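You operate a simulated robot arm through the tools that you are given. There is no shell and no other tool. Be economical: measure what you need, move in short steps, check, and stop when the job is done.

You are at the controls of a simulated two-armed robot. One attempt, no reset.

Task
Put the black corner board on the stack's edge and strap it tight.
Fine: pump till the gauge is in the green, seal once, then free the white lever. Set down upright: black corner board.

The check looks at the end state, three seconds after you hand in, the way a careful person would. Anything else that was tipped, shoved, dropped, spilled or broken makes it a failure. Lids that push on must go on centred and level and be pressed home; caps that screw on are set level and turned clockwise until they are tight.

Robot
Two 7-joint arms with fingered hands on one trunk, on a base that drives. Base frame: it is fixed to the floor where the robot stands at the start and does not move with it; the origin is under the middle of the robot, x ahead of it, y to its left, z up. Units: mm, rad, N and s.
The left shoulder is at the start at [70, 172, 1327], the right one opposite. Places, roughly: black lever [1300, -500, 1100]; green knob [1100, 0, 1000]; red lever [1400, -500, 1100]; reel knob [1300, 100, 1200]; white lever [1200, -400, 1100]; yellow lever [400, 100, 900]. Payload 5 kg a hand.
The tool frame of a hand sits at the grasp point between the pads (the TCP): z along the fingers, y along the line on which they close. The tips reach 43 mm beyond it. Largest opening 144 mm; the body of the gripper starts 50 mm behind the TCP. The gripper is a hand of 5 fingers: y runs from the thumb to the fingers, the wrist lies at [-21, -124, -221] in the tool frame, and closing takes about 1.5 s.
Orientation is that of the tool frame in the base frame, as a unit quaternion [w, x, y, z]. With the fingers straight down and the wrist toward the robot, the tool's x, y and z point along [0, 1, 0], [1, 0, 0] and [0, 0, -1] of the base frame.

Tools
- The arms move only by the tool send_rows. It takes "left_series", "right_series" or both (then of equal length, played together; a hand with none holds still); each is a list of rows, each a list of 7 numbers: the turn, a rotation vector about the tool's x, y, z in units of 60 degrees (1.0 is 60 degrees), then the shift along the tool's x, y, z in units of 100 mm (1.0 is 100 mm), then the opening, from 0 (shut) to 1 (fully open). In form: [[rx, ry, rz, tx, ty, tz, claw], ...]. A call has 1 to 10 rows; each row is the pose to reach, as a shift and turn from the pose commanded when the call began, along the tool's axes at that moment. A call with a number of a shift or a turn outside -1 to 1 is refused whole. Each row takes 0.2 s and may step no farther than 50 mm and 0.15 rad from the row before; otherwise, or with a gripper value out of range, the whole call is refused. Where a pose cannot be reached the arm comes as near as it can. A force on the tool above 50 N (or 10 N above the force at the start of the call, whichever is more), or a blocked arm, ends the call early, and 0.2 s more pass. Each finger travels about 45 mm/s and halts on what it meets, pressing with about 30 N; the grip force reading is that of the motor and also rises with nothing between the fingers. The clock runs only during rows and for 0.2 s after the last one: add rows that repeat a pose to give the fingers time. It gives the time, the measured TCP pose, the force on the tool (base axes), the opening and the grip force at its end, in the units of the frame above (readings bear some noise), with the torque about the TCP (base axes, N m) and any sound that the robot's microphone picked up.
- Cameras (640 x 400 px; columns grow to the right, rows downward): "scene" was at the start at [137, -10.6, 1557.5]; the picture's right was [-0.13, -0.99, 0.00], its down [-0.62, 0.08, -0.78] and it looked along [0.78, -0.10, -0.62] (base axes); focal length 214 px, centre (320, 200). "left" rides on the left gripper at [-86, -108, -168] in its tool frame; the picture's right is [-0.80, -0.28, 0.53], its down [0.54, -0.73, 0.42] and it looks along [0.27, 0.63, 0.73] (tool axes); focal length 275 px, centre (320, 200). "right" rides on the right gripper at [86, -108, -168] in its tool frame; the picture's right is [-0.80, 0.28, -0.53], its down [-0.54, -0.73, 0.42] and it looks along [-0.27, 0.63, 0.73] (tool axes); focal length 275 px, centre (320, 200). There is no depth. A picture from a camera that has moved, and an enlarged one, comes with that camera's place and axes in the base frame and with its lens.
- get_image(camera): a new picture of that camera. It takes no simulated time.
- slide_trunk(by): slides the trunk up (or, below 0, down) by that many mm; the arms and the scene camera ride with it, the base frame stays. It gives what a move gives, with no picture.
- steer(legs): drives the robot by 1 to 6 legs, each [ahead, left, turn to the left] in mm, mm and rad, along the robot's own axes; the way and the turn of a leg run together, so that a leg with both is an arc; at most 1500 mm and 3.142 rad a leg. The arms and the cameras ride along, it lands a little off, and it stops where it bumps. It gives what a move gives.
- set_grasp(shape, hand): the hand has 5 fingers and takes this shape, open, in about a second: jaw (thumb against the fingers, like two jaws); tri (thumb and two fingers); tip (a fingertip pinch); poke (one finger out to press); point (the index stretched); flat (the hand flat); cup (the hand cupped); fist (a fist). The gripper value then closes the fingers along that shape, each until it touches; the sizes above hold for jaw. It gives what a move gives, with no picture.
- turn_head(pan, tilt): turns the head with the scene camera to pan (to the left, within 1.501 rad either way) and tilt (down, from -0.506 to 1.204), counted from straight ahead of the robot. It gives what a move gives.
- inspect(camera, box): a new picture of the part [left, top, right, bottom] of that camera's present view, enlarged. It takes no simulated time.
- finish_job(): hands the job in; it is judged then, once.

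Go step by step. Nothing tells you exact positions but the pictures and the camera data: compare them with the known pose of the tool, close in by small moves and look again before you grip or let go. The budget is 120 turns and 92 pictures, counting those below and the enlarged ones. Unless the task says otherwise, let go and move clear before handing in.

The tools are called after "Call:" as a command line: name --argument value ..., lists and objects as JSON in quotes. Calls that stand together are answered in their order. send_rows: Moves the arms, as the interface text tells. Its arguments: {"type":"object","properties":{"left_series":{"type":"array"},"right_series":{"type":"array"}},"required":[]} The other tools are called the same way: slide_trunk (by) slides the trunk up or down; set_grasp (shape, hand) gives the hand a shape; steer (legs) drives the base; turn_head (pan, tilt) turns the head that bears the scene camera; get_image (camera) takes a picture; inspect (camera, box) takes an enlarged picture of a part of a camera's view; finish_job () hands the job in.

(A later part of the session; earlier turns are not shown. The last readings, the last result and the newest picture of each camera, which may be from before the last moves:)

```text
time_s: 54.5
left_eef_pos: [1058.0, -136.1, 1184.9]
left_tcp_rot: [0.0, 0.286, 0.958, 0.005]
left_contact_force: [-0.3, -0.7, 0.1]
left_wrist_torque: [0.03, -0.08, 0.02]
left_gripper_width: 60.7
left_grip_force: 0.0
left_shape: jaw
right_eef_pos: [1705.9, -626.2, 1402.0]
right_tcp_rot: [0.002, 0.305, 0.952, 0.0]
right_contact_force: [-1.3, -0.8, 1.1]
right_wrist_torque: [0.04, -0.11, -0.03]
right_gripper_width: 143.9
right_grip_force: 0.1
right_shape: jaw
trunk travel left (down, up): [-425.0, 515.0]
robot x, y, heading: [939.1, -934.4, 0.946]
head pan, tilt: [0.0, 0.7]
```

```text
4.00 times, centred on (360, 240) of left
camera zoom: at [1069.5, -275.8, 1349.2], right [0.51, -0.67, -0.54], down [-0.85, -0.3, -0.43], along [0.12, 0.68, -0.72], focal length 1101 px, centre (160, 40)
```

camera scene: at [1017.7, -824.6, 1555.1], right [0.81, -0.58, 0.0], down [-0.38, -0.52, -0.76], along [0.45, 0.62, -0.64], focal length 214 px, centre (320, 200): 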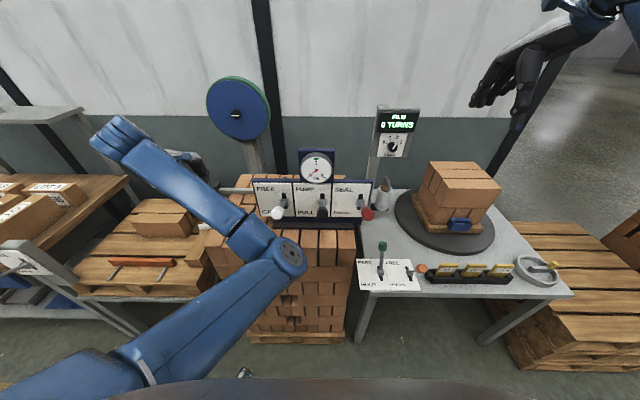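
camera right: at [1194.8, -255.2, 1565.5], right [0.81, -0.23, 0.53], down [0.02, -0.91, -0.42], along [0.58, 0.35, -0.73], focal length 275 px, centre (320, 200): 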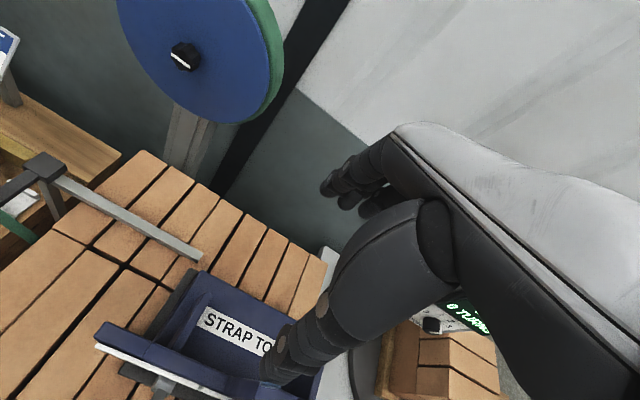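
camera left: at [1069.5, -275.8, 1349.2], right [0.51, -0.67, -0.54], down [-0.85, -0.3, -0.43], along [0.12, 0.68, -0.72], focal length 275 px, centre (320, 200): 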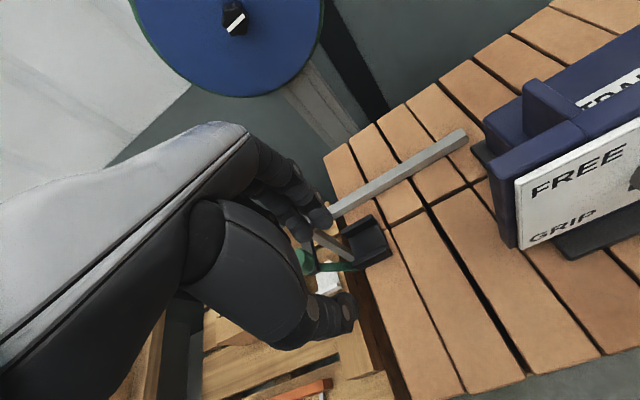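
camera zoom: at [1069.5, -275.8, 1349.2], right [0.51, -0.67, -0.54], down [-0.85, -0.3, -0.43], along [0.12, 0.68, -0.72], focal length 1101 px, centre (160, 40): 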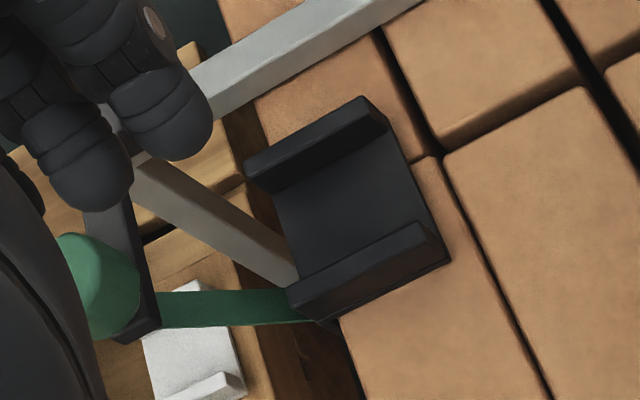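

Board is seated, square to the edge and its channel (v≈582–636) lines up with the strap (v≈604). Next the green knob: I move the left hand above it.

Call:
send_rows --left_series '[[0, 0, 0, 0.3, 0, 0, 0.6], [0, 0, 0, 0.6, 0.1, 0, 0.6], [0, 0, 0, 0.95, 0.2, 0, 0.6], [0, 0, 0, 1, 0.5, 0.1, 0.6], [0, 0, 0, 1, 0.8, 0.3, 0.6], [0, 0, 0, 1, 0.9, 0.5, 0.6]]'

Call:
get_image --camera "left"

Call:
inspect --camera "scene" --box '[160, 130, 320, 230]'

```text
time_s: 55.9
left_eef_pos: [1027.1, -3.1, 1133.7]
left_tcp_rot: [0.0, 0.284, 0.959, 0.006]
left_contact_force: [-0.1, 0.1, 0.0]
left_wrist_torque: [0.0, 0.0, 0.02]
left_gripper_width: 86.0
left_grip_force: 0.0
left_shape: jaw
right_eef_pos: [1708.8, -625.8, 1399.6]
right_tcp_rot: [0.001, 0.306, 0.952, -0.002]
right_contact_force: [-0.6, 0.7, 0.2]
right_wrist_torque: [0.0, -0.04, 0.03]
right_gripper_width: 143.9
right_grip_force: 0.0
right_shape: jaw
trunk travel left (down, up): [-425.0, 515.0]
robot x, y, heading: [937.3, -939.4, 0.953]
head pan, tilt: [0.0, 0.7]
```

```text
28 pictures are left
camera left: at [1039.2, -142.5, 1298.8], right [0.51, -0.67, -0.54], down [-0.85, -0.31, -0.43], along [0.12, 0.68, -0.72], focal length 275 px, centre (320, 200)
```

left: 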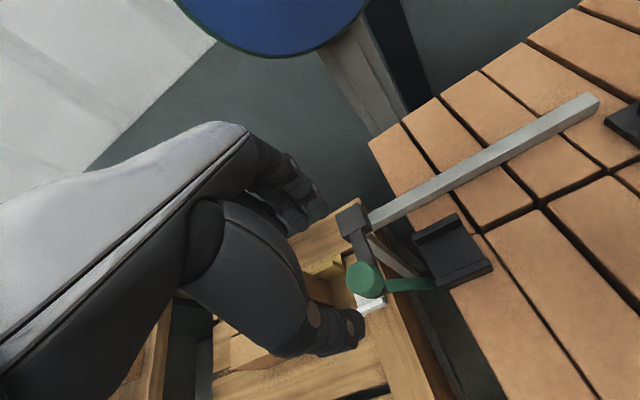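

```text
4.00 times, centred on (240, 180) of scene
camera zoom: at [1018.1, -824.7, 1555.2], right [0.81, -0.58, 0.0], down [-0.38, -0.52, -0.76], along [0.45, 0.62, -0.64], focal length 858 px, centre (640, 280)
```

zoom: 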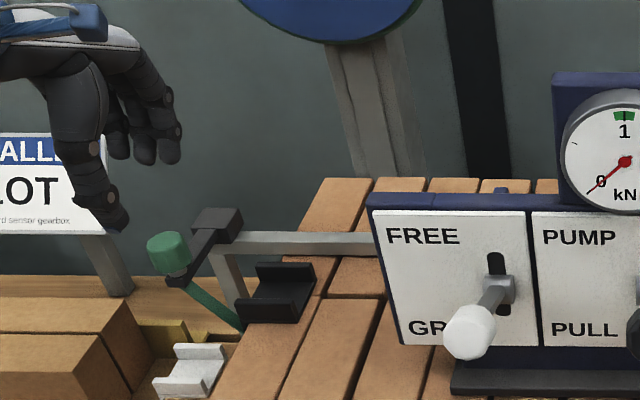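

Great view: board sits properly. Knob top is at about u 844, v 591, z 1045; I lower the hand around it and close gently.

Call:
send_rows --left_series '[[0, 0, 0, -0.08, -0.05, 0.2, 0.6], [0, 0, 0, -0.08, -0.05, 0.45, 0.6], [0, 0, 0, -0.08, -0.05, 0.6, 0.6], [0, 0, 0, -0.08, -0.05, 0.72, 0.6], [0, 0, 0, -0.08, -0.05, 0.72, 0.6]]'

Call:
inspect --camera "scene" --box '[160, 130, 320, 230]'

Call:
inspect --camera "left" --box '[260, 170, 420, 350]'

```text
time_s: 57.1
left_eef_pos: [1032.2, -12.0, 1061.5]
left_tcp_rot: [-0.002, 0.285, 0.959, 0.005]
left_contact_force: [0.4, 0.9, 0.5]
left_wrist_torque: [0.01, -0.01, -0.02]
left_gripper_width: 86.0
left_grip_force: 0.1
left_shape: jaw
right_eef_pos: [1710.5, -625.9, 1398.8]
right_tcp_rot: [-0.001, 0.305, 0.952, -0.001]
right_contact_force: [0.3, 0.3, 0.2]
right_wrist_torque: [-0.01, 0.01, 0.01]
right_gripper_width: 143.8
right_grip_force: 0.0
right_shape: jaw
trunk travel left (down, up): [-425.0, 515.0]
robot x, y, heading: [940.2, -935.6, 0.955]
head pan, tilt: [0.0, 0.7]
```

```text
4.00 times, centred on (240, 180) of scene
camera zoom: at [1018.5, -825.2, 1555.1], right [0.81, -0.58, 0.0], down [-0.38, -0.52, -0.76], along [0.45, 0.62, -0.64], focal length 858 px, centre (640, 280)
```

zoom: 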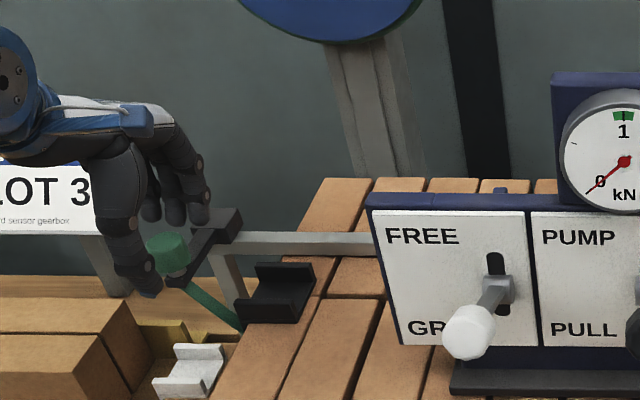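

```text
2.22 times, centred on (340, 260) of left
camera zoom: at [1042.7, -151.6, 1226.7], right [0.51, -0.67, -0.54], down [-0.85, -0.31, -0.43], along [0.12, 0.68, -0.72], focal length 612 px, centre (276, 67)
```

zoom: 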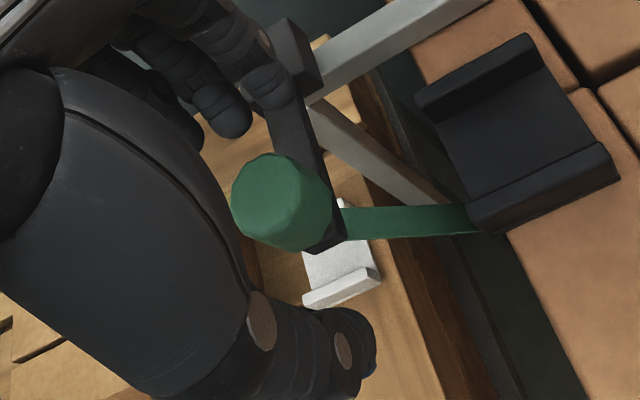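

Knob is between thumb and fingers. Closing, then a small pull to the right along the bar.

Call:
send_rows --left_series '[[0, 0, 0, 0, 0, 0, 0.45], [0, 0, 0, 0, 0, 0, 0.3], [0, 0, 0, 0, 0, 0, 0.2], [0, 0, 0, 0, 0, 0, 0.12], [0, 0, 0, 0, 0, 0, 0.1], [0, 0, 0, 0, 0, 0, 0.1], [0, 0, 0, 0, 0, 0, 0.1], [0, 0, 0, 0, 0, 0, 0.1]]'

Call:
send_rows --left_series '[[0, 0, 0, -0.1, 0, 0, 0.1], [0, 0, 0, -0.25, 0, 0, 0.1], [0, 0, 0, -0.4, 0, 0, 0.1], [0, 0, 0, -0.4, 0, 0, 0.1]]'

Call:
inspect --camera "scene" --box '[160, 130, 320, 230]'

```text
time_s: 58.9
left_eef_pos: [1031.1, -11.9, 1061.2]
left_tcp_rot: [-0.001, 0.285, 0.958, 0.004]
left_contact_force: [4.8, 2.5, -1.0]
left_wrist_torque: [0.24, -0.27, -0.02]
left_gripper_width: 22.7
left_grip_force: 30.3
left_shape: jaw
right_eef_pos: [1711.5, -626.2, 1399.3]
right_tcp_rot: [0.0, 0.305, 0.952, -0.001]
right_contact_force: [-1.0, -0.9, -0.5]
right_wrist_torque: [-0.03, -0.02, 0.01]
right_gripper_width: 144.0
right_grip_force: 0.0
right_shape: jaw
trunk travel left (down, up): [-425.0, 515.0]
robot x, y, heading: [937.8, -937.2, 0.952]
head pan, tilt: [0.0, 0.7]
```

```text
time_s: 59.9
left_eef_pos: [1064.3, -33.7, 1059.8]
left_tcp_rot: [-0.001, 0.285, 0.958, 0.004]
left_contact_force: [-3.1, -3.9, -6.5]
left_wrist_torque: [-0.15, 0.06, 0.08]
left_gripper_width: 22.2
left_grip_force: 30.2
left_shape: jaw
right_eef_pos: [1710.3, -626.2, 1398.4]
right_tcp_rot: [0.001, 0.305, 0.952, 0.0]
right_contact_force: [0.0, 0.6, 0.2]
right_wrist_torque: [-0.01, 0.0, 0.03]
right_gripper_width: 143.7
right_grip_force: 0.1
right_shape: jaw
trunk travel left (down, up): [-425.0, 515.0]
robot x, y, heading: [941.5, -937.5, 0.954]
head pan, tilt: [0.0, 0.7]
```

```text
4.00 times, centred on (240, 180) of scene
camera zoom: at [1017.9, -825.1, 1555.1], right [0.81, -0.58, 0.0], down [-0.38, -0.52, -0.76], along [0.45, 0.62, -0.64], focal length 858 px, centre (640, 280)
```

zoom: 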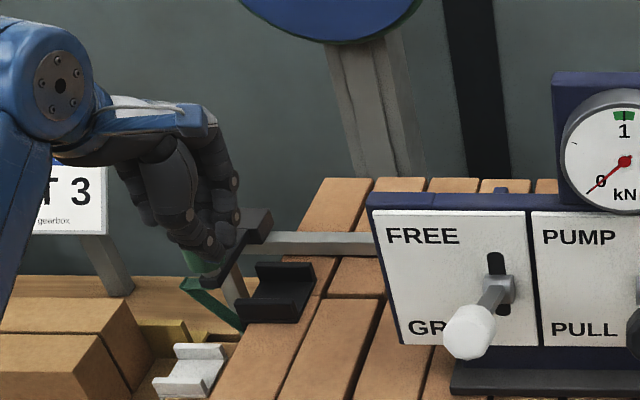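

The carriage slides along the bar. I keep drawing it right, watching board and forces.

Call:
send_rows --left_series '[[0, 0, 0, -0.2, 0, 0, 0.1], [0, 0, 0, -0.4, -0.01, 0, 0.1], [0, 0, 0, -0.6, -0.01, 0, 0.1], [0, 0, 0, -0.8, -0.02, 0, 0.1], [0, 0, 0, -0.8, -0.02, 0, 0.1]]'

Call:
inspect --camera "scene" --box '[160, 130, 320, 230]'

```text
time_s: 61.1
left_eef_pos: [1130.4, -79.7, 1062.7]
left_tcp_rot: [-0.002, 0.285, 0.958, 0.006]
left_contact_force: [-9.3, -13.8, -9.6]
left_wrist_torque: [-0.46, 0.22, 0.06]
left_gripper_width: 20.9
left_grip_force: 29.7
left_shape: jaw
right_eef_pos: [1709.4, -627.3, 1398.7]
right_tcp_rot: [0.001, 0.305, 0.952, 0.0]
right_contact_force: [0.2, 0.5, 0.5]
right_wrist_torque: [-0.01, -0.04, -0.02]
right_gripper_width: 143.7
right_grip_force: 0.0
right_shape: jaw
trunk travel left (down, up): [-425.0, 515.0]
robot x, y, heading: [939.3, -938.5, 0.951]
head pan, tilt: [0.0, 0.7]
```

```text
4.00 times, centred on (240, 180) of scene
camera zoom: at [1017.1, -826.0, 1555.2], right [0.81, -0.58, 0.0], down [-0.37, -0.52, -0.77], along [0.45, 0.62, -0.64], focal length 858 px, centre (640, 280)
```

zoom: 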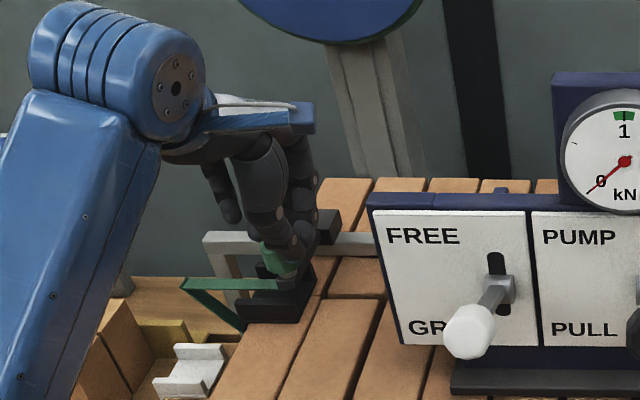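

The strap follows over the board. I continue right with a small correction toward me, in slow steps.

Call:
send_rows --left_series '[[0, 0, 0, -0.12, -0.03, 0, 0.1], [0, 0, 0, -0.24, -0.05, 0, 0.1], [0, 0, 0, -0.36, -0.055, 0, 0.1], [0, 0, 0, -0.48, -0.06, 0, 0.1], [0, 0, 0, -0.6, -0.065, 0, 0.1], [0, 0, 0, -0.7, -0.07, 0, 0.1], [0, 0, 0, -0.7, -0.07, 0, 0.1]]'

Call:
inspect --camera "scene" --box '[180, 130, 340, 230]'

```text
time_s: 62.7
left_eef_pos: [1185.1, -122.6, 1060.8]
left_tcp_rot: [0.0, 0.286, 0.958, 0.006]
left_contact_force: [0.8, 0.7, -0.9]
left_wrist_torque: [0.13, -0.02, -0.08]
left_gripper_width: 21.5
left_grip_force: 30.0
left_shape: jaw
right_eef_pos: [1709.0, -626.7, 1398.8]
right_tcp_rot: [-0.001, 0.305, 0.952, -0.001]
right_contact_force: [-0.7, 0.3, 0.2]
right_wrist_torque: [0.02, -0.04, -0.01]
right_gripper_width: 143.7
right_grip_force: 0.1
right_shape: jaw
trunk travel left (down, up): [-425.0, 515.0]
robot x, y, heading: [940.2, -937.7, 0.945]
head pan, tilt: [0.0, 0.7]
```

```text
4.00 times, centred on (260, 180) of scene
camera zoom: at [1018.6, -825.0, 1555.2], right [0.81, -0.58, 0.0], down [-0.38, -0.52, -0.76], along [0.45, 0.62, -0.64], focal length 858 px, centre (560, 280)
```

zoom: 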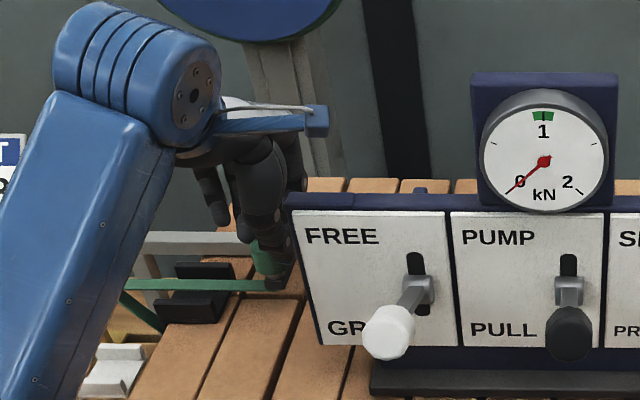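

Strap now lies over the board. A further careful 50 mm, with the force guard, until the carriage reaches its end at the tool.

Call:
send_rows --left_series '[[0, 0, 0, -0.1, -0.004, 0, 0.1], [0, 0, 0, -0.2, -0.008, 0, 0.1], [0, 0, 0, -0.3, -0.012, 0, 0.1], [0, 0, 0, -0.4, -0.016, 0, 0.1], [0, 0, 0, -0.5, -0.02, 0, 0.1], [0, 0, 0, -0.5, -0.02, 0, 0.1]]'

Call:
inspect --camera "scene" --box '[180, 130, 340, 230]'

Call:
get_image --camera "left"

```text
time_s: 64.1
left_eef_pos: [1225.3, -153.3, 1061.1]
left_tcp_rot: [0.0, 0.285, 0.958, 0.005]
left_contact_force: [-0.4, -1.5, -0.2]
left_wrist_torque: [0.06, 0.04, -0.06]
left_gripper_width: 21.4
left_grip_force: 30.0
left_shape: jaw
right_eef_pos: [1710.2, -625.9, 1398.3]
right_tcp_rot: [0.0, 0.305, 0.952, 0.0]
right_contact_force: [-0.2, -0.2, 0.3]
right_wrist_torque: [-0.02, 0.01, -0.02]
right_gripper_width: 143.6
right_grip_force: 0.1
right_shape: jaw
trunk travel left (down, up): [-425.0, 515.0]
robot x, y, heading: [937.7, -935.7, 0.951]
head pan, tilt: [0.0, 0.7]
```

```text
4.00 times, centred on (260, 180) of scene
camera zoom: at [1018.4, -825.4, 1555.2], right [0.81, -0.58, 0.0], down [-0.38, -0.52, -0.76], along [0.45, 0.62, -0.64], focal length 858 px, centre (560, 280)
```

zoom: 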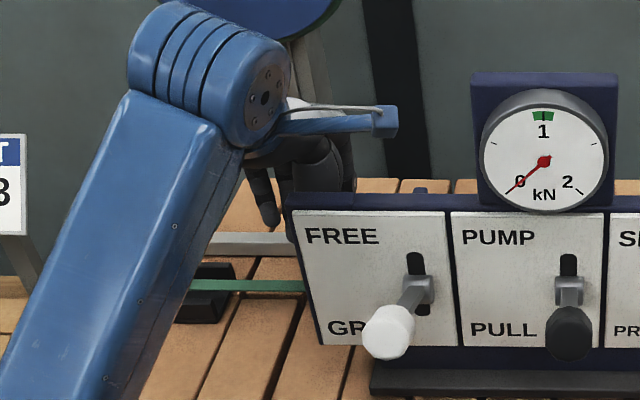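

```text
20 pictures are left
camera left: at [1236.6, -292.0, 1226.6], right [0.51, -0.67, -0.54], down [-0.85, -0.31, -0.43], along [0.12, 0.68, -0.72], focal length 275 px, centre (320, 200)
```

left: 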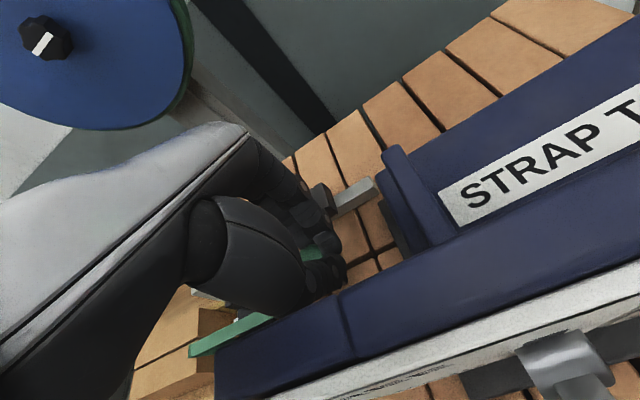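

No contact yet; the carriage joint still has some bar left toward the blue clamp block. I continue in small guarded steps.

Call:
send_rows --left_series '[[0, 0, 0, -0.08, -0.003, 0, 0.1], [0, 0, 0, -0.16, -0.006, 0, 0.1], [0, 0, 0, -0.24, -0.01, 0, 0.1], [0, 0, 0, -0.32, -0.013, 0, 0.1], [0, 0, 0, -0.4, -0.016, 0, 0.1], [0, 0, 0, -0.4, -0.016, 0, 0.1]]'

Call:
get_image --camera "left"

```text
time_s: 65.5
left_eef_pos: [1256.8, -174.3, 1060.8]
left_tcp_rot: [0.0, 0.284, 0.959, 0.007]
left_contact_force: [-9.0, 4.4, 4.9]
left_wrist_torque: [0.32, 0.32, 0.17]
left_gripper_width: 21.7
left_grip_force: 30.6
left_shape: jaw
right_eef_pos: [1708.9, -625.2, 1398.9]
right_tcp_rot: [0.0, 0.304, 0.953, 0.0]
right_contact_force: [-0.8, 0.1, -0.1]
right_wrist_torque: [0.02, 0.0, 0.01]
right_gripper_width: 143.8
right_grip_force: 0.2
right_shape: jaw
trunk travel left (down, up): [-425.0, 515.0]
robot x, y, heading: [937.8, -936.9, 0.949]
head pan, tilt: [0.0, 0.7]
```

```text
19 pictures are left
camera left: at [1268.6, -313.8, 1225.8], right [0.51, -0.67, -0.54], down [-0.85, -0.31, -0.43], along [0.12, 0.68, -0.72], focal length 275 px, centre (320, 200)
```

left: 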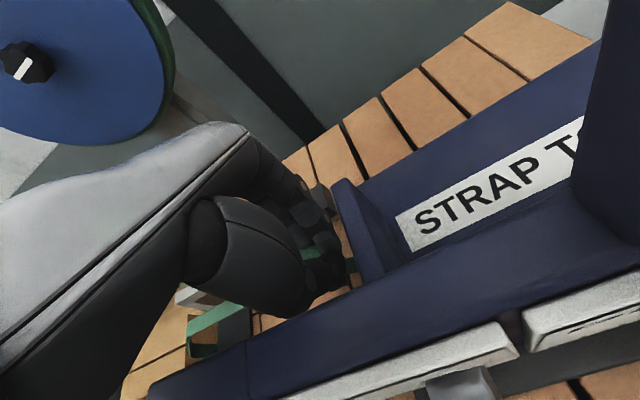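

The carriage is at the clamp flange with ~10 N resistance. I press a little further to be sure it is home.

Call:
send_rows --left_series '[[0, 0, 0, -0.04, -0.002, 0, 0.1], [0, 0, 0, -0.08, -0.004, 0, 0.1], [0, 0, 0, -0.12, -0.005, 0, 0.1], [0, 0, 0, -0.16, -0.006, 0, 0.1], [0, 0, 0, -0.16, -0.006, 0, 0.1]]'

```text
time_s: 66.7
left_eef_pos: [1268.3, -182.8, 1060.6]
left_tcp_rot: [0.001, 0.285, 0.958, 0.005]
left_contact_force: [-18.3, 20.8, 4.9]
left_wrist_torque: [0.7, 0.59, 0.14]
left_gripper_width: 19.9
left_grip_force: 29.4
left_shape: jaw
right_eef_pos: [1706.8, -624.6, 1398.6]
right_tcp_rot: [0.002, 0.305, 0.952, 0.0]
right_contact_force: [0.2, 0.1, 0.2]
right_wrist_torque: [-0.01, -0.03, 0.02]
right_gripper_width: 143.8
right_grip_force: 0.0
right_shape: jaw
trunk travel left (down, up): [-425.0, 515.0]
robot x, y, heading: [938.8, -936.3, 0.949]
head pan, tilt: [0.0, 0.7]
```

Resistance rises (27 N) while it still moves; one more short push.

Call:
send_rows --left_series '[[0, 0, 0, -0.04, -0.002, 0, 0.1], [0, 0, 0, -0.08, -0.004, 0, 0.1], [0, 0, 0, -0.12, -0.005, 0, 0.1], [0, 0, 0, -0.12, -0.005, 0, 0.1]]'

Call:
get_image --camera "left"

```text
time_s: 67.4
left_eef_pos: [1269.5, -182.1, 1059.7]
left_tcp_rot: [-0.006, 0.278, 0.961, 0.006]
left_contact_force: [-19.6, 14.1, 1.3]
left_wrist_torque: [0.44, 0.8, 0.1]
left_gripper_width: 19.7
left_grip_force: 30.2
left_shape: jaw
right_eef_pos: [1708.2, -622.7, 1396.7]
right_tcp_rot: [0.0, 0.302, 0.953, 0.0]
right_contact_force: [0.8, -0.6, -0.2]
right_wrist_torque: [0.06, 0.15, 0.01]
right_gripper_width: 143.7
right_grip_force: 0.0
right_shape: jaw
trunk travel left (down, up): [-425.0, 515.0]
robot x, y, heading: [936.8, -938.0, 0.955]
head pan, tilt: [0.0, 0.7]
stopped in row 3 (left hand): the force on the tool passed its limit (the readings are from after the stop); the commanded pose is now the measured one
```

```text
18 pictures are left
camera left: at [1285.2, -322.5, 1224.5], right [0.52, -0.66, -0.55], down [-0.85, -0.32, -0.42], along [0.1, 0.68, -0.72], focal length 275 px, centre (320, 200)
```

left: 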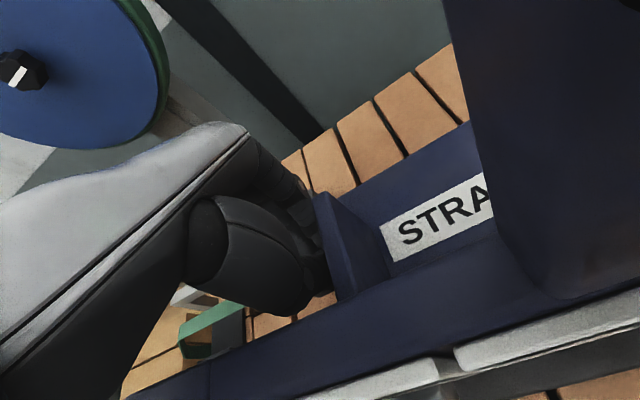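

The hand is stopped at the flange. I back off 4 mm, release the knob and rise to see where the carriage ended.

Call:
send_rows --left_series '[[0, 0, 0, 0.05, 0, 0, 0.1], [0, 0, 0, 0.05, 0, 0, 0.25], [0, 0, 0, 0.05, 0, 0, 0.4], [0, 0, 0, 0.05, 0, 0, 0.45], [0, 0, 0, 0.05, 0, 0, 0.45], [0, 0, 0, 0.05, 0, -0.2, 0.45], [0, 0, 0, 0.05, 0, -0.45, 0.45], [0, 0, 0, 0.15, 0, -0.7, 0.45], [0, 0, 0, 0.5, 0, -0.9, 0.45], [0, 0, 0, 0.9, 0, -0.9, 0.45]]'

Call:
get_image --camera "left"

```text
time_s: 69.6
left_eef_pos: [1197.2, -137.4, 1152.9]
left_tcp_rot: [-0.003, 0.282, 0.96, 0.006]
left_contact_force: [0.0, 0.2, -0.5]
left_wrist_torque: [0.0, -0.02, -0.03]
left_gripper_width: 64.4
left_grip_force: 0.0
left_shape: jaw
right_eef_pos: [1708.0, -623.4, 1399.9]
right_tcp_rot: [0.001, 0.304, 0.953, 0.0]
right_contact_force: [-0.5, -0.3, 0.4]
right_wrist_torque: [-0.02, -0.05, -0.03]
right_gripper_width: 143.8
right_grip_force: 0.0
right_shape: jaw
trunk travel left (down, up): [-425.0, 515.0]
robot x, y, heading: [933.8, -936.6, 0.951]
head pan, tilt: [0.0, 0.7]
```

```text
17 pictures are left
camera left: at [1211.2, -277.8, 1317.4], right [0.52, -0.66, -0.54], down [-0.85, -0.31, -0.43], along [0.11, 0.68, -0.72], focal length 275 px, centre (320, 200)
```

left: 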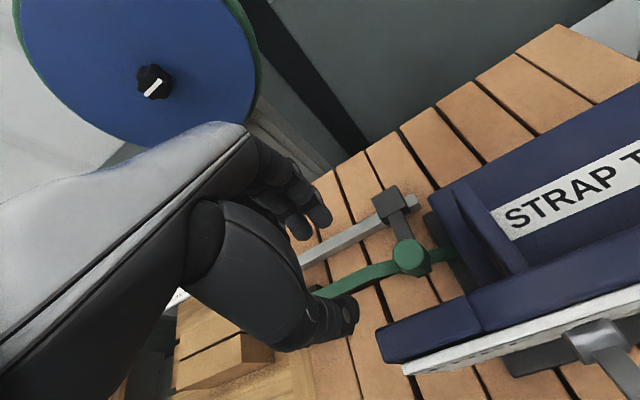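

The carriage is home: knob at u≈1102 with the strap end in the tool. The levers' knobs are at about u 1187/1314/1436, v 360, z 1140, all up. I shift the base left so the right arm has them on its own side.

Call:
steer --legs '[[-60, 0, 0], [0, 250, 0]]'

Call:
send_rows --right_series '[[0, 0, -0.13, 0, 0, 0, 0.6], [0, 0, -0.26, 0, 0, 0, 0.6], [0, 0, -0.39, 0, 0, 0, 0.6], [0, 0, -0.52, 0, 0, 0, 0.6], [0, 0, -0.65, 0, 0, 0, 0.6], [0, 0, -0.78, 0, 0, 0, 0.6], [0, 0, -0.78, 0, 0, 0, 0.6]]'

Call:
get_image --camera "scene"

```text
time_s: 72.0
left_eef_pos: [962.9, -44.2, 1153.2]
left_tcp_rot: [-0.004, 0.28, 0.96, 0.007]
left_contact_force: [0.3, -0.7, 0.4]
left_wrist_torque: [0.03, 0.02, 0.0]
left_gripper_width: 64.4
left_grip_force: 0.1
left_shape: jaw
right_eef_pos: [1473.4, -529.6, 1398.3]
right_tcp_rot: [0.0, 0.304, 0.953, 0.0]
right_contact_force: [0.3, -0.1, 0.1]
right_wrist_torque: [0.02, 0.04, -0.03]
right_gripper_width: 143.6
right_grip_force: 0.1
right_shape: jaw
trunk travel left (down, up): [-425.0, 515.0]
robot x, y, heading: [699.9, -841.6, 0.948]
head pan, tilt: [0.0, 0.7]
```

```text
time_s: 73.6
left_eef_pos: [963.5, -43.8, 1151.6]
left_tcp_rot: [-0.003, 0.281, 0.96, 0.005]
left_contact_force: [-0.1, 0.4, -0.8]
left_wrist_torque: [-0.03, 0.04, -0.01]
left_gripper_width: 64.6
left_grip_force: 0.1
left_shape: jaw
right_eef_pos: [1421.3, -553.1, 1384.1]
right_tcp_rot: [-0.027, 0.06, 0.998, -0.007]
right_contact_force: [1.0, 0.7, -0.6]
right_wrist_torque: [-0.01, 0.03, 0.02]
right_gripper_width: 86.4
right_grip_force: 0.1
right_shape: jaw
right hand out of reach, approached as far as the arm can: row 3, 4, 5, 6, 7
trunk travel left (down, up): [-425.0, 515.0]
robot x, y, heading: [700.6, -843.0, 0.946]
head pan, tilt: [0.0, 0.7]
```

```text
16 pictures are left
camera scene: at [782.6, -728.7, 1555.0], right [0.81, -0.58, 0.0], down [-0.37, -0.53, -0.76], along [0.44, 0.62, -0.65], focal length 214 px, centre (320, 200)
```

scene: 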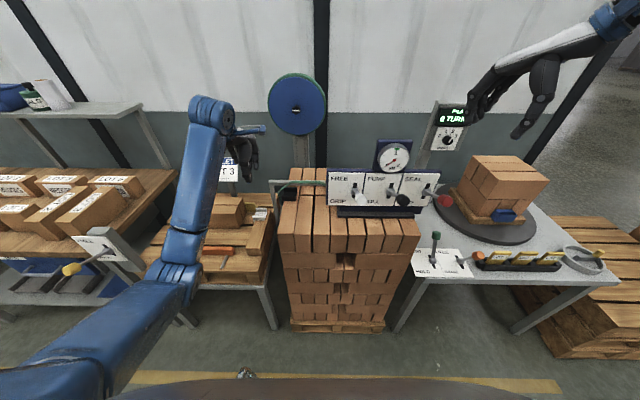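

The yaw is at this arm's limit out there. A better grasp: fingers pointing forward at the lever knobs (thumb below, fingers above). I back the base off, square the right hand again and bring it in.

Call:
steer --legs '[[-170, 0, 0]]'

Call:
send_rows --right_series '[[0, 0, 0.1, 0.2, 0.1, 0.2, 0.6], [0, 0, 0.2, 0.4, 0.2, 0.4, 0.6], [0, 0, 0.3, 0.6, 0.3, 0.6, 0.6], [0, 0, 0.4, 0.8, 0.4, 0.8, 0.6], [0, 0, 0.48, 1, 0.5, 1, 0.6], [0, 0, 0.48, 1, 0.5, 1, 0.6]]'

```text
time_s: 75.1
left_eef_pos: [863.4, -180.0, 1151.5]
left_tcp_rot: [-0.004, 0.281, 0.96, 0.005]
left_contact_force: [0.4, 0.4, -0.9]
left_wrist_torque: [0.04, 0.05, 0.01]
left_gripper_width: 64.3
left_grip_force: 0.0
left_shape: jaw
right_eef_pos: [1325.1, -690.0, 1381.6]
right_tcp_rot: [-0.027, 0.06, 0.998, -0.007]
right_contact_force: [0.1, 1.8, 0.5]
right_wrist_torque: [-0.06, 0.04, 0.04]
right_gripper_width: 86.5
right_grip_force: 0.2
right_shape: jaw
trunk travel left (down, up): [-425.0, 515.0]
robot x, y, heading: [603.9, -980.5, 0.952]
head pan, tilt: [0.0, 0.7]
```

```text
time_s: 76.5
left_eef_pos: [863.8, -183.3, 1154.1]
left_tcp_rot: [-0.004, 0.281, 0.96, 0.007]
left_contact_force: [-0.1, -1.3, 0.1]
left_wrist_torque: [0.03, 0.0, -0.02]
left_gripper_width: 64.4
left_grip_force: 0.1
left_shape: jaw
right_eef_pos: [1224.4, -630.9, 1289.2]
right_tcp_rot: [-0.024, 0.306, 0.952, -0.013]
right_contact_force: [-0.5, -0.4, 0.8]
right_wrist_torque: [0.01, -0.02, -0.01]
right_gripper_width: 86.6
right_grip_force: 0.0
right_shape: jaw
trunk travel left (down, up): [-425.0, 515.0]
robot x, y, heading: [604.5, -978.0, 0.955]
head pan, tilt: [0.0, 0.7]
```

Works. Now I pitch the hand forward by about 45° first, lowering slightly.

Call:
send_rows --right_series '[[-0.125, 0, 0, 0, 0, 0.1, 0.6], [-0.25, 0, 0, 0, 0, 0.2, 0.6], [-0.375, 0, 0, 0, 0, 0.3, 0.6], [-0.5, 0, 0, 0, 0, 0.4, 0.6], [-0.625, 0, 0, 0, 0, 0.5, 0.6], [-0.75, 0, 0, 0, 0, 0.6, 0.6], [-0.75, 0, 0, 0, 0, 0.6, 0.6]]'

Call:
send_rows --right_series '[[-0.125, 0, 0, 0, 0, 0, 0.6], [-0.25, 0, 0, 0, 0, 0, 0.6], [-0.375, 0, 0, 0, 0, 0, 0.6], [-0.5, 0, 0, 0, 0, 0, 0.6], [-0.5, 0, 0, 0, 0, 0, 0.6]]'

Call:
get_image --camera "right"

```text
time_s: 78.1
left_eef_pos: [863.4, -180.2, 1152.3]
left_tcp_rot: [-0.003, 0.281, 0.96, 0.006]
left_contact_force: [0.2, 0.9, -0.1]
left_wrist_torque: [0.0, 0.01, 0.01]
left_gripper_width: 64.5
left_grip_force: 0.1
left_shape: jaw
right_eef_pos: [1225.3, -628.2, 1233.1]
right_tcp_rot: [0.085, 0.294, 0.896, 0.323]
right_contact_force: [-1.2, 0.2, 0.9]
right_wrist_torque: [0.0, 0.04, -0.02]
right_gripper_width: 86.6
right_grip_force: 0.1
right_shape: jaw
right hand out of reach, approached as far as the arm can: row 6, 7
trunk travel left (down, up): [-425.0, 515.0]
robot x, y, heading: [603.3, -977.7, 0.957]
head pan, tilt: [0.0, 0.7]
```

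```text
time_s: 79.3
left_eef_pos: [863.1, -181.5, 1154.7]
left_tcp_rot: [-0.003, 0.281, 0.96, 0.007]
left_contact_force: [-0.2, 0.7, 0.0]
left_wrist_torque: [0.0, -0.03, 0.01]
left_gripper_width: 64.6
left_grip_force: 0.1
left_shape: jaw
right_eef_pos: [1225.6, -627.5, 1234.5]
right_tcp_rot: [0.084, 0.294, 0.896, 0.322]
right_contact_force: [-0.1, -0.4, -0.3]
right_wrist_torque: [-0.02, 0.01, 0.01]
right_gripper_width: 86.4
right_grip_force: 0.0
right_shape: jaw
right hand out of reach, approached as far as the arm can: row 1, 2, 3, 4, 5
trunk travel left (down, up): [-425.0, 515.0]
robot x, y, heading: [603.8, -976.3, 0.954]
head pan, tilt: [0.0, 0.7]
```

```text
15 pictures are left
camera right: at [1047.6, -733.8, 1298.8], right [0.6, -0.57, 0.56], down [0.24, -0.54, -0.81], along [0.76, 0.62, -0.19], focal length 275 px, centre (320, 200)
```

right: 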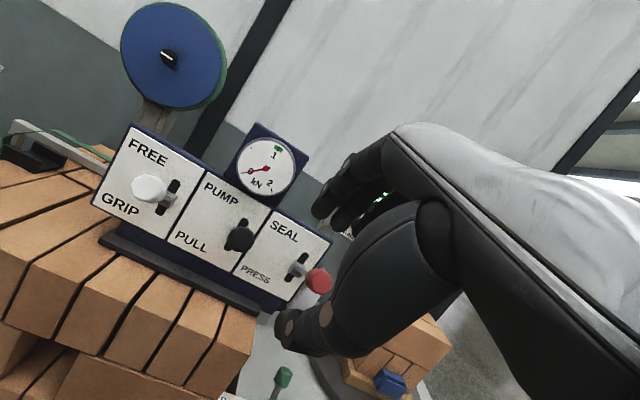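

The forward pitch stops at ~39°, which is enough. Lever knobs triangulate to u 1182/1312/1443, v≈368, z≈1125, hubs at z≈1091, so down-position is ≈1055. I keep the arm posture and drive the base to line up with the white lever, closing the hand.

Call:
send_rows --right_series '[[0, 0, 0, 0, 0, 0, 0.4], [0, 0, 0, 0, 0, 0, 0.2], [0, 0, 0, 0, 0, 0, 0.05], [0, 0, 0, 0, 0, 0, 0], [0, 0, 0, 0, 0, 0, 0], [0, 0, 0, 0, 0, 0, 0], [0, 0, 0, 0, 0, 0, 0], [0, 0, 0, 0, 0, 0, 0]]'

Call:
steer --legs '[[0, 179, 0], [125, 0, 0]]'

Call:
get_image --camera "right"

```text
time_s: 81.1
left_eef_pos: [863.9, -180.5, 1152.7]
left_tcp_rot: [-0.002, 0.281, 0.96, 0.006]
left_contact_force: [0.6, -1.1, -0.4]
left_wrist_torque: [-0.01, 0.01, -0.02]
left_gripper_width: 64.8
left_grip_force: 0.1
left_shape: jaw
right_eef_pos: [1225.0, -627.2, 1235.1]
right_tcp_rot: [0.084, 0.294, 0.896, 0.323]
right_contact_force: [0.2, -0.4, -0.5]
right_wrist_torque: [0.0, 0.0, 0.02]
right_gripper_width: 0.0
right_grip_force: 29.8
right_shape: jaw
trunk travel left (down, up): [-425.0, 515.0]
robot x, y, heading: [606.4, -979.5, 0.95]
head pan, tilt: [0.0, 0.7]
```

```text
time_s: 83.5
left_eef_pos: [790.5, 27.0, 1152.4]
left_tcp_rot: [-0.002, 0.282, 0.959, 0.006]
left_contact_force: [-0.8, 0.7, -0.5]
left_wrist_torque: [-0.02, -0.03, 0.0]
left_gripper_width: 64.6
left_grip_force: 0.1
left_shape: jaw
right_eef_pos: [1151.4, -419.8, 1234.6]
right_tcp_rot: [0.085, 0.295, 0.895, 0.323]
right_contact_force: [0.4, -0.2, -0.3]
right_wrist_torque: [0.01, -0.02, 0.03]
right_gripper_width: 0.0
right_grip_force: 29.9
right_shape: jaw
trunk travel left (down, up): [-425.0, 515.0]
robot x, y, heading: [531.0, -767.7, 0.95]
head pan, tilt: [0.0, 0.7]
```

```text
14 pictures are left
camera right: at [973.4, -526.3, 1299.3], right [0.6, -0.57, 0.56], down [0.24, -0.54, -0.81], along [0.77, 0.62, -0.18], focal length 275 px, centre (320, 200)
```

right: 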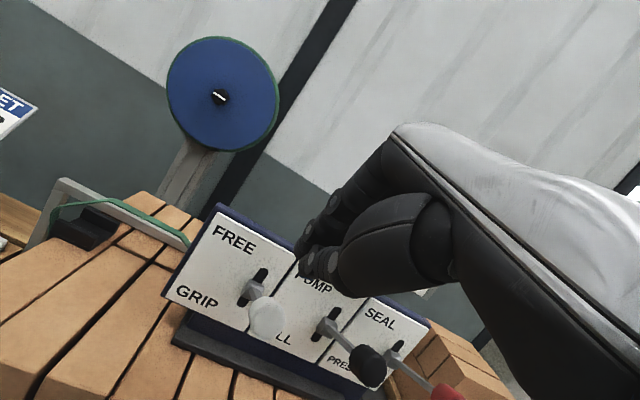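

Hand is aligned over the white knob (u≈1182). I press straight down toward GRIP in small steps.

Call:
send_rows --right_series '[[0, 0, 0, -0.01, -0.08, 0.22, 0], [0, 0, 0, -0.02, -0.19, 0.36, 0], [0, 0, 0, -0.02, -0.29, 0.48, 0], [0, 0, 0, -0.03, -0.38, 0.59, 0], [0, 0, 0, -0.03, -0.47, 0.7, 0], [0, 0, 0, -0.04, -0.56, 0.82, 0], [0, 0, 0, -0.04, -0.56, 0.82, 0]]'

```text
time_s: 85.1
left_eef_pos: [790.8, 27.6, 1152.8]
left_tcp_rot: [-0.003, 0.282, 0.959, 0.006]
left_contact_force: [-0.2, -0.2, -0.3]
left_wrist_torque: [0.01, -0.03, 0.0]
left_gripper_width: 64.2
left_grip_force: 0.1
left_shape: jaw
right_eef_pos: [1154.9, -412.5, 1212.6]
right_tcp_rot: [0.085, 0.295, 0.895, 0.323]
right_contact_force: [0.3, 0.0, -0.1]
right_wrist_torque: [-0.01, 0.02, 0.0]
right_gripper_width: 0.0
right_grip_force: 30.1
right_shape: jaw
right hand out of reach, approached as far as the arm can: row 2, 3, 4, 5, 6, 7
trunk travel left (down, up): [-425.0, 515.0]
robot x, y, heading: [531.9, -768.5, 0.952]
head pan, tilt: [0.0, 0.7]
```

The arm can't go lower at this pitch, so I use the trunk to press down.

Call:
slide_trunk --by -40

Call:
slide_trunk --by -30

Call:
get_image --camera "right"

```text
time_s: 85.9
left_eef_pos: [791.3, 27.1, 1114.6]
left_tcp_rot: [-0.003, 0.281, 0.96, 0.006]
left_contact_force: [0.2, -0.2, -0.3]
left_wrist_torque: [-0.01, 0.0, 0.03]
left_gripper_width: 64.7
left_grip_force: 0.0
left_shape: jaw
right_eef_pos: [1154.9, -413.7, 1173.2]
right_tcp_rot: [0.086, 0.295, 0.895, 0.323]
right_contact_force: [-3.0, -5.2, 5.3]
right_wrist_torque: [-0.09, 0.02, 0.02]
right_gripper_width: 0.0
right_grip_force: 29.6
right_shape: jaw
trunk travel left (down, up): [-385.0, 555.0]
robot x, y, heading: [527.9, -769.5, 0.953]
head pan, tilt: [0.0, 0.7]
```

```text
time_s: 86.7
left_eef_pos: [790.7, 22.5, 1085.2]
left_tcp_rot: [-0.003, 0.284, 0.959, 0.007]
left_contact_force: [-0.3, 0.3, -0.5]
left_wrist_torque: [-0.01, 0.04, 0.03]
left_gripper_width: 64.3
left_grip_force: 0.1
left_shape: jaw
right_eef_pos: [1149.3, -419.5, 1143.8]
right_tcp_rot: [0.084, 0.294, 0.896, 0.323]
right_contact_force: [-22.6, -26.1, 8.8]
right_wrist_torque: [-0.96, 0.83, -0.2]
right_gripper_width: 0.2
right_grip_force: 30.5
right_shape: jaw
trunk travel left (down, up): [-354.0, 586.0]
robot x, y, heading: [529.9, -771.1, 0.951]
head pan, tilt: [0.0, 0.7]
stopped: the force on the tool passed its limit (the readings are from after the stop); the commanded pose is now the measured one
```

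```text
13 pictures are left
camera right: at [971.6, -527.1, 1207.3], right [0.6, -0.57, 0.56], down [0.24, -0.54, -0.81], along [0.76, 0.62, -0.18], focal length 275 px, centre (320, 200)
```

right: 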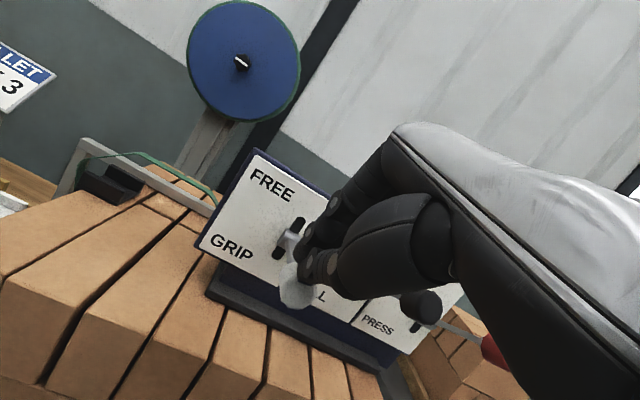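

The tips are pushing on the knob's front rather than its top (force −v). I raise, move 25 mm forward, and press again.

Call:
slide_trunk --by 45

Call:
steer --legs '[[26, -4, 0]]'

Call:
slide_trunk --by -40

Call:
slide_trunk --by -25

```text
time_s: 87.6
left_eef_pos: [791.2, 26.2, 1126.8]
left_tcp_rot: [-0.002, 0.283, 0.959, 0.006]
left_contact_force: [0.3, -0.2, 0.0]
left_wrist_torque: [-0.01, 0.0, 0.01]
left_gripper_width: 64.5
left_grip_force: 0.0
left_shape: jaw
right_eef_pos: [1154.1, -415.4, 1185.2]
right_tcp_rot: [0.085, 0.295, 0.896, 0.321]
right_contact_force: [0.4, -0.3, -1.6]
right_wrist_torque: [0.04, 0.0, -0.02]
right_gripper_width: 0.1
right_grip_force: 30.1
right_shape: jaw
trunk travel left (down, up): [-399.0, 541.0]
robot x, y, heading: [532.7, -765.9, 0.951]
head pan, tilt: [0.0, 0.7]
```

```text
time_s: 88.4
left_eef_pos: [806.6, 42.8, 1130.4]
left_tcp_rot: [-0.002, 0.282, 0.959, 0.008]
left_contact_force: [-1.9, 0.0, -0.3]
left_wrist_torque: [0.05, -0.07, 0.02]
left_gripper_width: 64.3
left_grip_force: 0.0
left_shape: jaw
right_eef_pos: [1168.3, -399.9, 1187.2]
right_tcp_rot: [0.085, 0.295, 0.895, 0.323]
right_contact_force: [0.1, -1.5, 1.0]
right_wrist_torque: [0.05, -0.01, -0.03]
right_gripper_width: 0.0
right_grip_force: 29.8
right_shape: jaw
trunk travel left (down, up): [-399.0, 541.0]
robot x, y, heading: [547.0, -751.3, 0.947]
head pan, tilt: [0.0, 0.7]
```

```text
time_s: 89.2
left_eef_pos: [808.8, 44.0, 1088.3]
left_tcp_rot: [-0.003, 0.282, 0.959, 0.006]
left_contact_force: [0.1, 0.1, -0.4]
left_wrist_torque: [-0.01, 0.0, -0.03]
left_gripper_width: 64.6
left_grip_force: 0.0
left_shape: jaw
right_eef_pos: [1170.0, -397.5, 1145.6]
right_tcp_rot: [0.085, 0.295, 0.896, 0.321]
right_contact_force: [0.3, -0.1, 0.1]
right_wrist_torque: [0.01, 0.01, -0.02]
right_gripper_width: 0.0
right_grip_force: 29.9
right_shape: jaw
trunk travel left (down, up): [-359.0, 581.0]
robot x, y, heading: [547.9, -753.9, 0.947]
head pan, tilt: [0.0, 0.7]
```

```text
time_s: 89.9
left_eef_pos: [808.4, 44.1, 1063.0]
left_tcp_rot: [-0.003, 0.282, 0.959, 0.006]
left_contact_force: [0.3, -0.9, 1.0]
left_wrist_torque: [-0.02, -0.02, 0.01]
left_gripper_width: 64.5
left_grip_force: 0.0
left_shape: jaw
right_eef_pos: [1171.0, -398.7, 1120.2]
right_tcp_rot: [0.084, 0.294, 0.896, 0.322]
right_contact_force: [-1.5, -1.4, 0.3]
right_wrist_torque: [0.03, -0.04, 0.01]
right_gripper_width: 0.1
right_grip_force: 30.4
right_shape: jaw
trunk travel left (down, up): [-334.0, 606.0]
robot x, y, heading: [547.9, -750.1, 0.948]
head pan, tilt: [0.0, 0.7]
```

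No contact this time; the lever may already have gone down, let me look.

Call:
inspect --camera "right" --box '[180, 100, 500, 380]'

```text
1.43 times, centred on (340, 240) of right
camera zoom: at [992.9, -504.3, 1186.0], right [0.6, -0.57, 0.56], down [0.24, -0.54, -0.81], along [0.76, 0.62, -0.19], focal length 393 px, centre (291, 143)
```

zoom: 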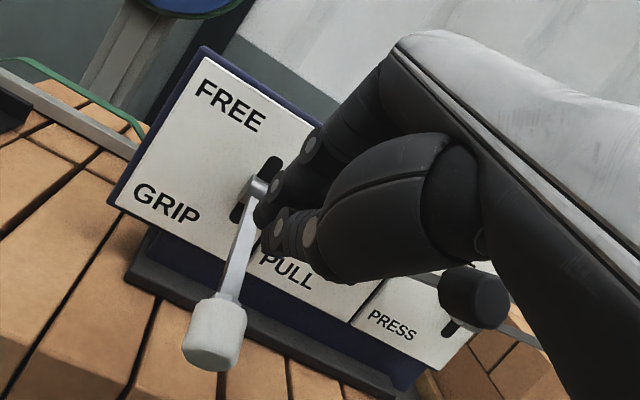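

White lever is down at GRIP (knob z≈1020). Next the black PUMP lever: raise, shift right 130 mm, and pull down with the trunk.

Call:
slide_trunk --by 90

Call:
steer --legs '[[-8, -130, 0]]'

Call:
slide_trunk --by -55

Call:
inspect --camera "right" --box '[180, 80, 500, 360]'

```text
time_s: 91.2
left_eef_pos: [809.1, 44.5, 1152.1]
left_tcp_rot: [-0.002, 0.282, 0.959, 0.007]
left_contact_force: [0.2, 0.7, 0.2]
left_wrist_torque: [0.0, -0.03, -0.01]
left_gripper_width: 64.4
left_grip_force: 0.1
left_shape: jaw
right_eef_pos: [1170.8, -396.2, 1210.1]
right_tcp_rot: [0.083, 0.294, 0.896, 0.322]
right_contact_force: [0.1, -0.4, -1.0]
right_wrist_torque: [-0.01, -0.01, 0.04]
right_gripper_width: 0.1
right_grip_force: 29.9
right_shape: jaw
trunk travel left (down, up): [-424.0, 516.0]
robot x, y, heading: [543.9, -755.4, 0.948]
head pan, tilt: [0.0, 0.7]
```

```text
time_s: 92.5
left_eef_pos: [911.1, -37.8, 1152.0]
left_tcp_rot: [-0.003, 0.282, 0.959, 0.006]
left_contact_force: [-0.4, -0.1, -0.2]
left_wrist_torque: [0.0, -0.06, -0.03]
left_gripper_width: 64.3
left_grip_force: 0.1
left_shape: jaw
right_eef_pos: [1273.0, -480.4, 1209.9]
right_tcp_rot: [0.085, 0.296, 0.895, 0.322]
right_contact_force: [-0.5, 0.2, 0.7]
right_wrist_torque: [-0.01, 0.03, -0.01]
right_gripper_width: 0.0
right_grip_force: 29.7
right_shape: jaw
trunk travel left (down, up): [-424.0, 516.0]
robot x, y, heading: [644.4, -834.0, 0.948]
head pan, tilt: [0.0, 0.7]
```

```text
time_s: 93.4
left_eef_pos: [911.0, -38.7, 1097.0]
left_tcp_rot: [-0.002, 0.283, 0.959, 0.006]
left_contact_force: [0.2, -0.1, 0.3]
left_wrist_torque: [0.03, -0.01, 0.01]
left_gripper_width: 64.5
left_grip_force: 0.0
left_shape: jaw
right_eef_pos: [1274.0, -482.5, 1155.9]
right_tcp_rot: [0.085, 0.295, 0.896, 0.322]
right_contact_force: [1.5, 1.0, 4.3]
right_wrist_torque: [0.07, -0.05, -0.01]
right_gripper_width: 0.0
right_grip_force: 30.0
right_shape: jaw
trunk travel left (down, up): [-369.0, 571.0]
robot x, y, heading: [646.0, -833.1, 0.943]
head pan, tilt: [0.0, 0.7]
```

```text
1.43 times, centred on (340, 220) of right
camera zoom: at [1095.0, -587.3, 1220.9], right [0.6, -0.57, 0.56], down [0.24, -0.54, -0.8], along [0.76, 0.62, -0.19], focal length 393 px, centre (291, 171)
```

zoom: 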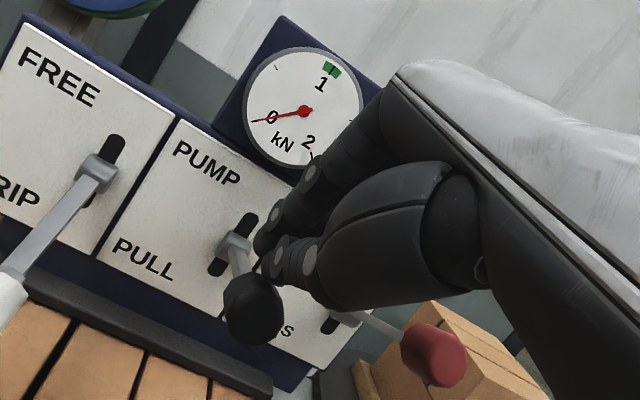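

The fingers rest on the black lever and the gauge is visible in this camera. I pull it down one stroke and read the gauge.

Call:
slide_trunk --by -50

Call:
slide_trunk --by -30

Call:
inspect --camera "right" --box '[180, 80, 500, 360]'

```text
time_s: 94.3
left_eef_pos: [911.8, -37.6, 1046.8]
left_tcp_rot: [-0.003, 0.283, 0.959, 0.006]
left_contact_force: [-0.6, -0.1, -0.3]
left_wrist_torque: [0.02, -0.01, 0.02]
left_gripper_width: 64.5
left_grip_force: 0.1
left_shape: jaw
right_eef_pos: [1272.6, -481.6, 1106.8]
right_tcp_rot: [0.085, 0.296, 0.895, 0.322]
right_contact_force: [1.5, 4.0, 7.7]
right_wrist_torque: [0.28, -0.12, 0.03]
right_gripper_width: 0.1
right_grip_force: 29.6
right_shape: jaw
trunk travel left (down, up): [-319.0, 621.0]
robot x, y, heading: [648.1, -833.0, 0.951]
head pan, tilt: [0.0, 0.7]
```

```text
time_s: 95.1
left_eef_pos: [911.1, -37.7, 1018.0]
left_tcp_rot: [-0.003, 0.283, 0.959, 0.006]
left_contact_force: [0.2, 0.6, 0.3]
left_wrist_torque: [-0.01, -0.02, 0.03]
left_gripper_width: 64.1
left_grip_force: 0.1
left_shape: jaw
right_eef_pos: [1272.5, -481.5, 1076.3]
right_tcp_rot: [0.086, 0.296, 0.895, 0.322]
right_contact_force: [3.1, 8.3, 15.2]
right_wrist_torque: [0.58, -0.3, 0.04]
right_gripper_width: 0.1
right_grip_force: 30.7
right_shape: jaw
trunk travel left (down, up): [-289.0, 651.0]
robot x, y, heading: [649.4, -834.6, 0.95]
head pan, tilt: [0.0, 0.7]
```

```text
1.43 times, centred on (340, 220) of right
camera zoom: at [1094.7, -587.2, 1141.3], right [0.6, -0.57, 0.56], down [0.24, -0.54, -0.81], along [0.76, 0.62, -0.19], focal length 393 px, centre (291, 171)
```

zoom: 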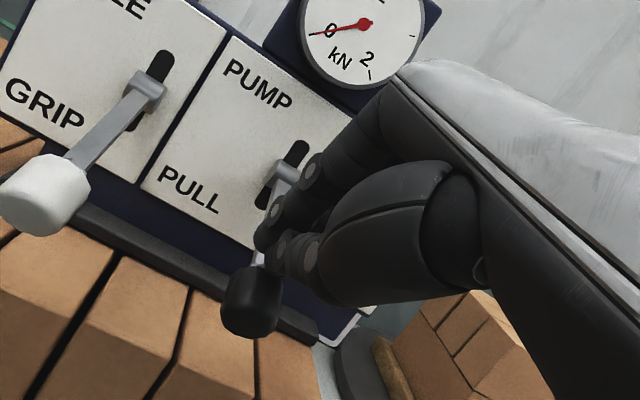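

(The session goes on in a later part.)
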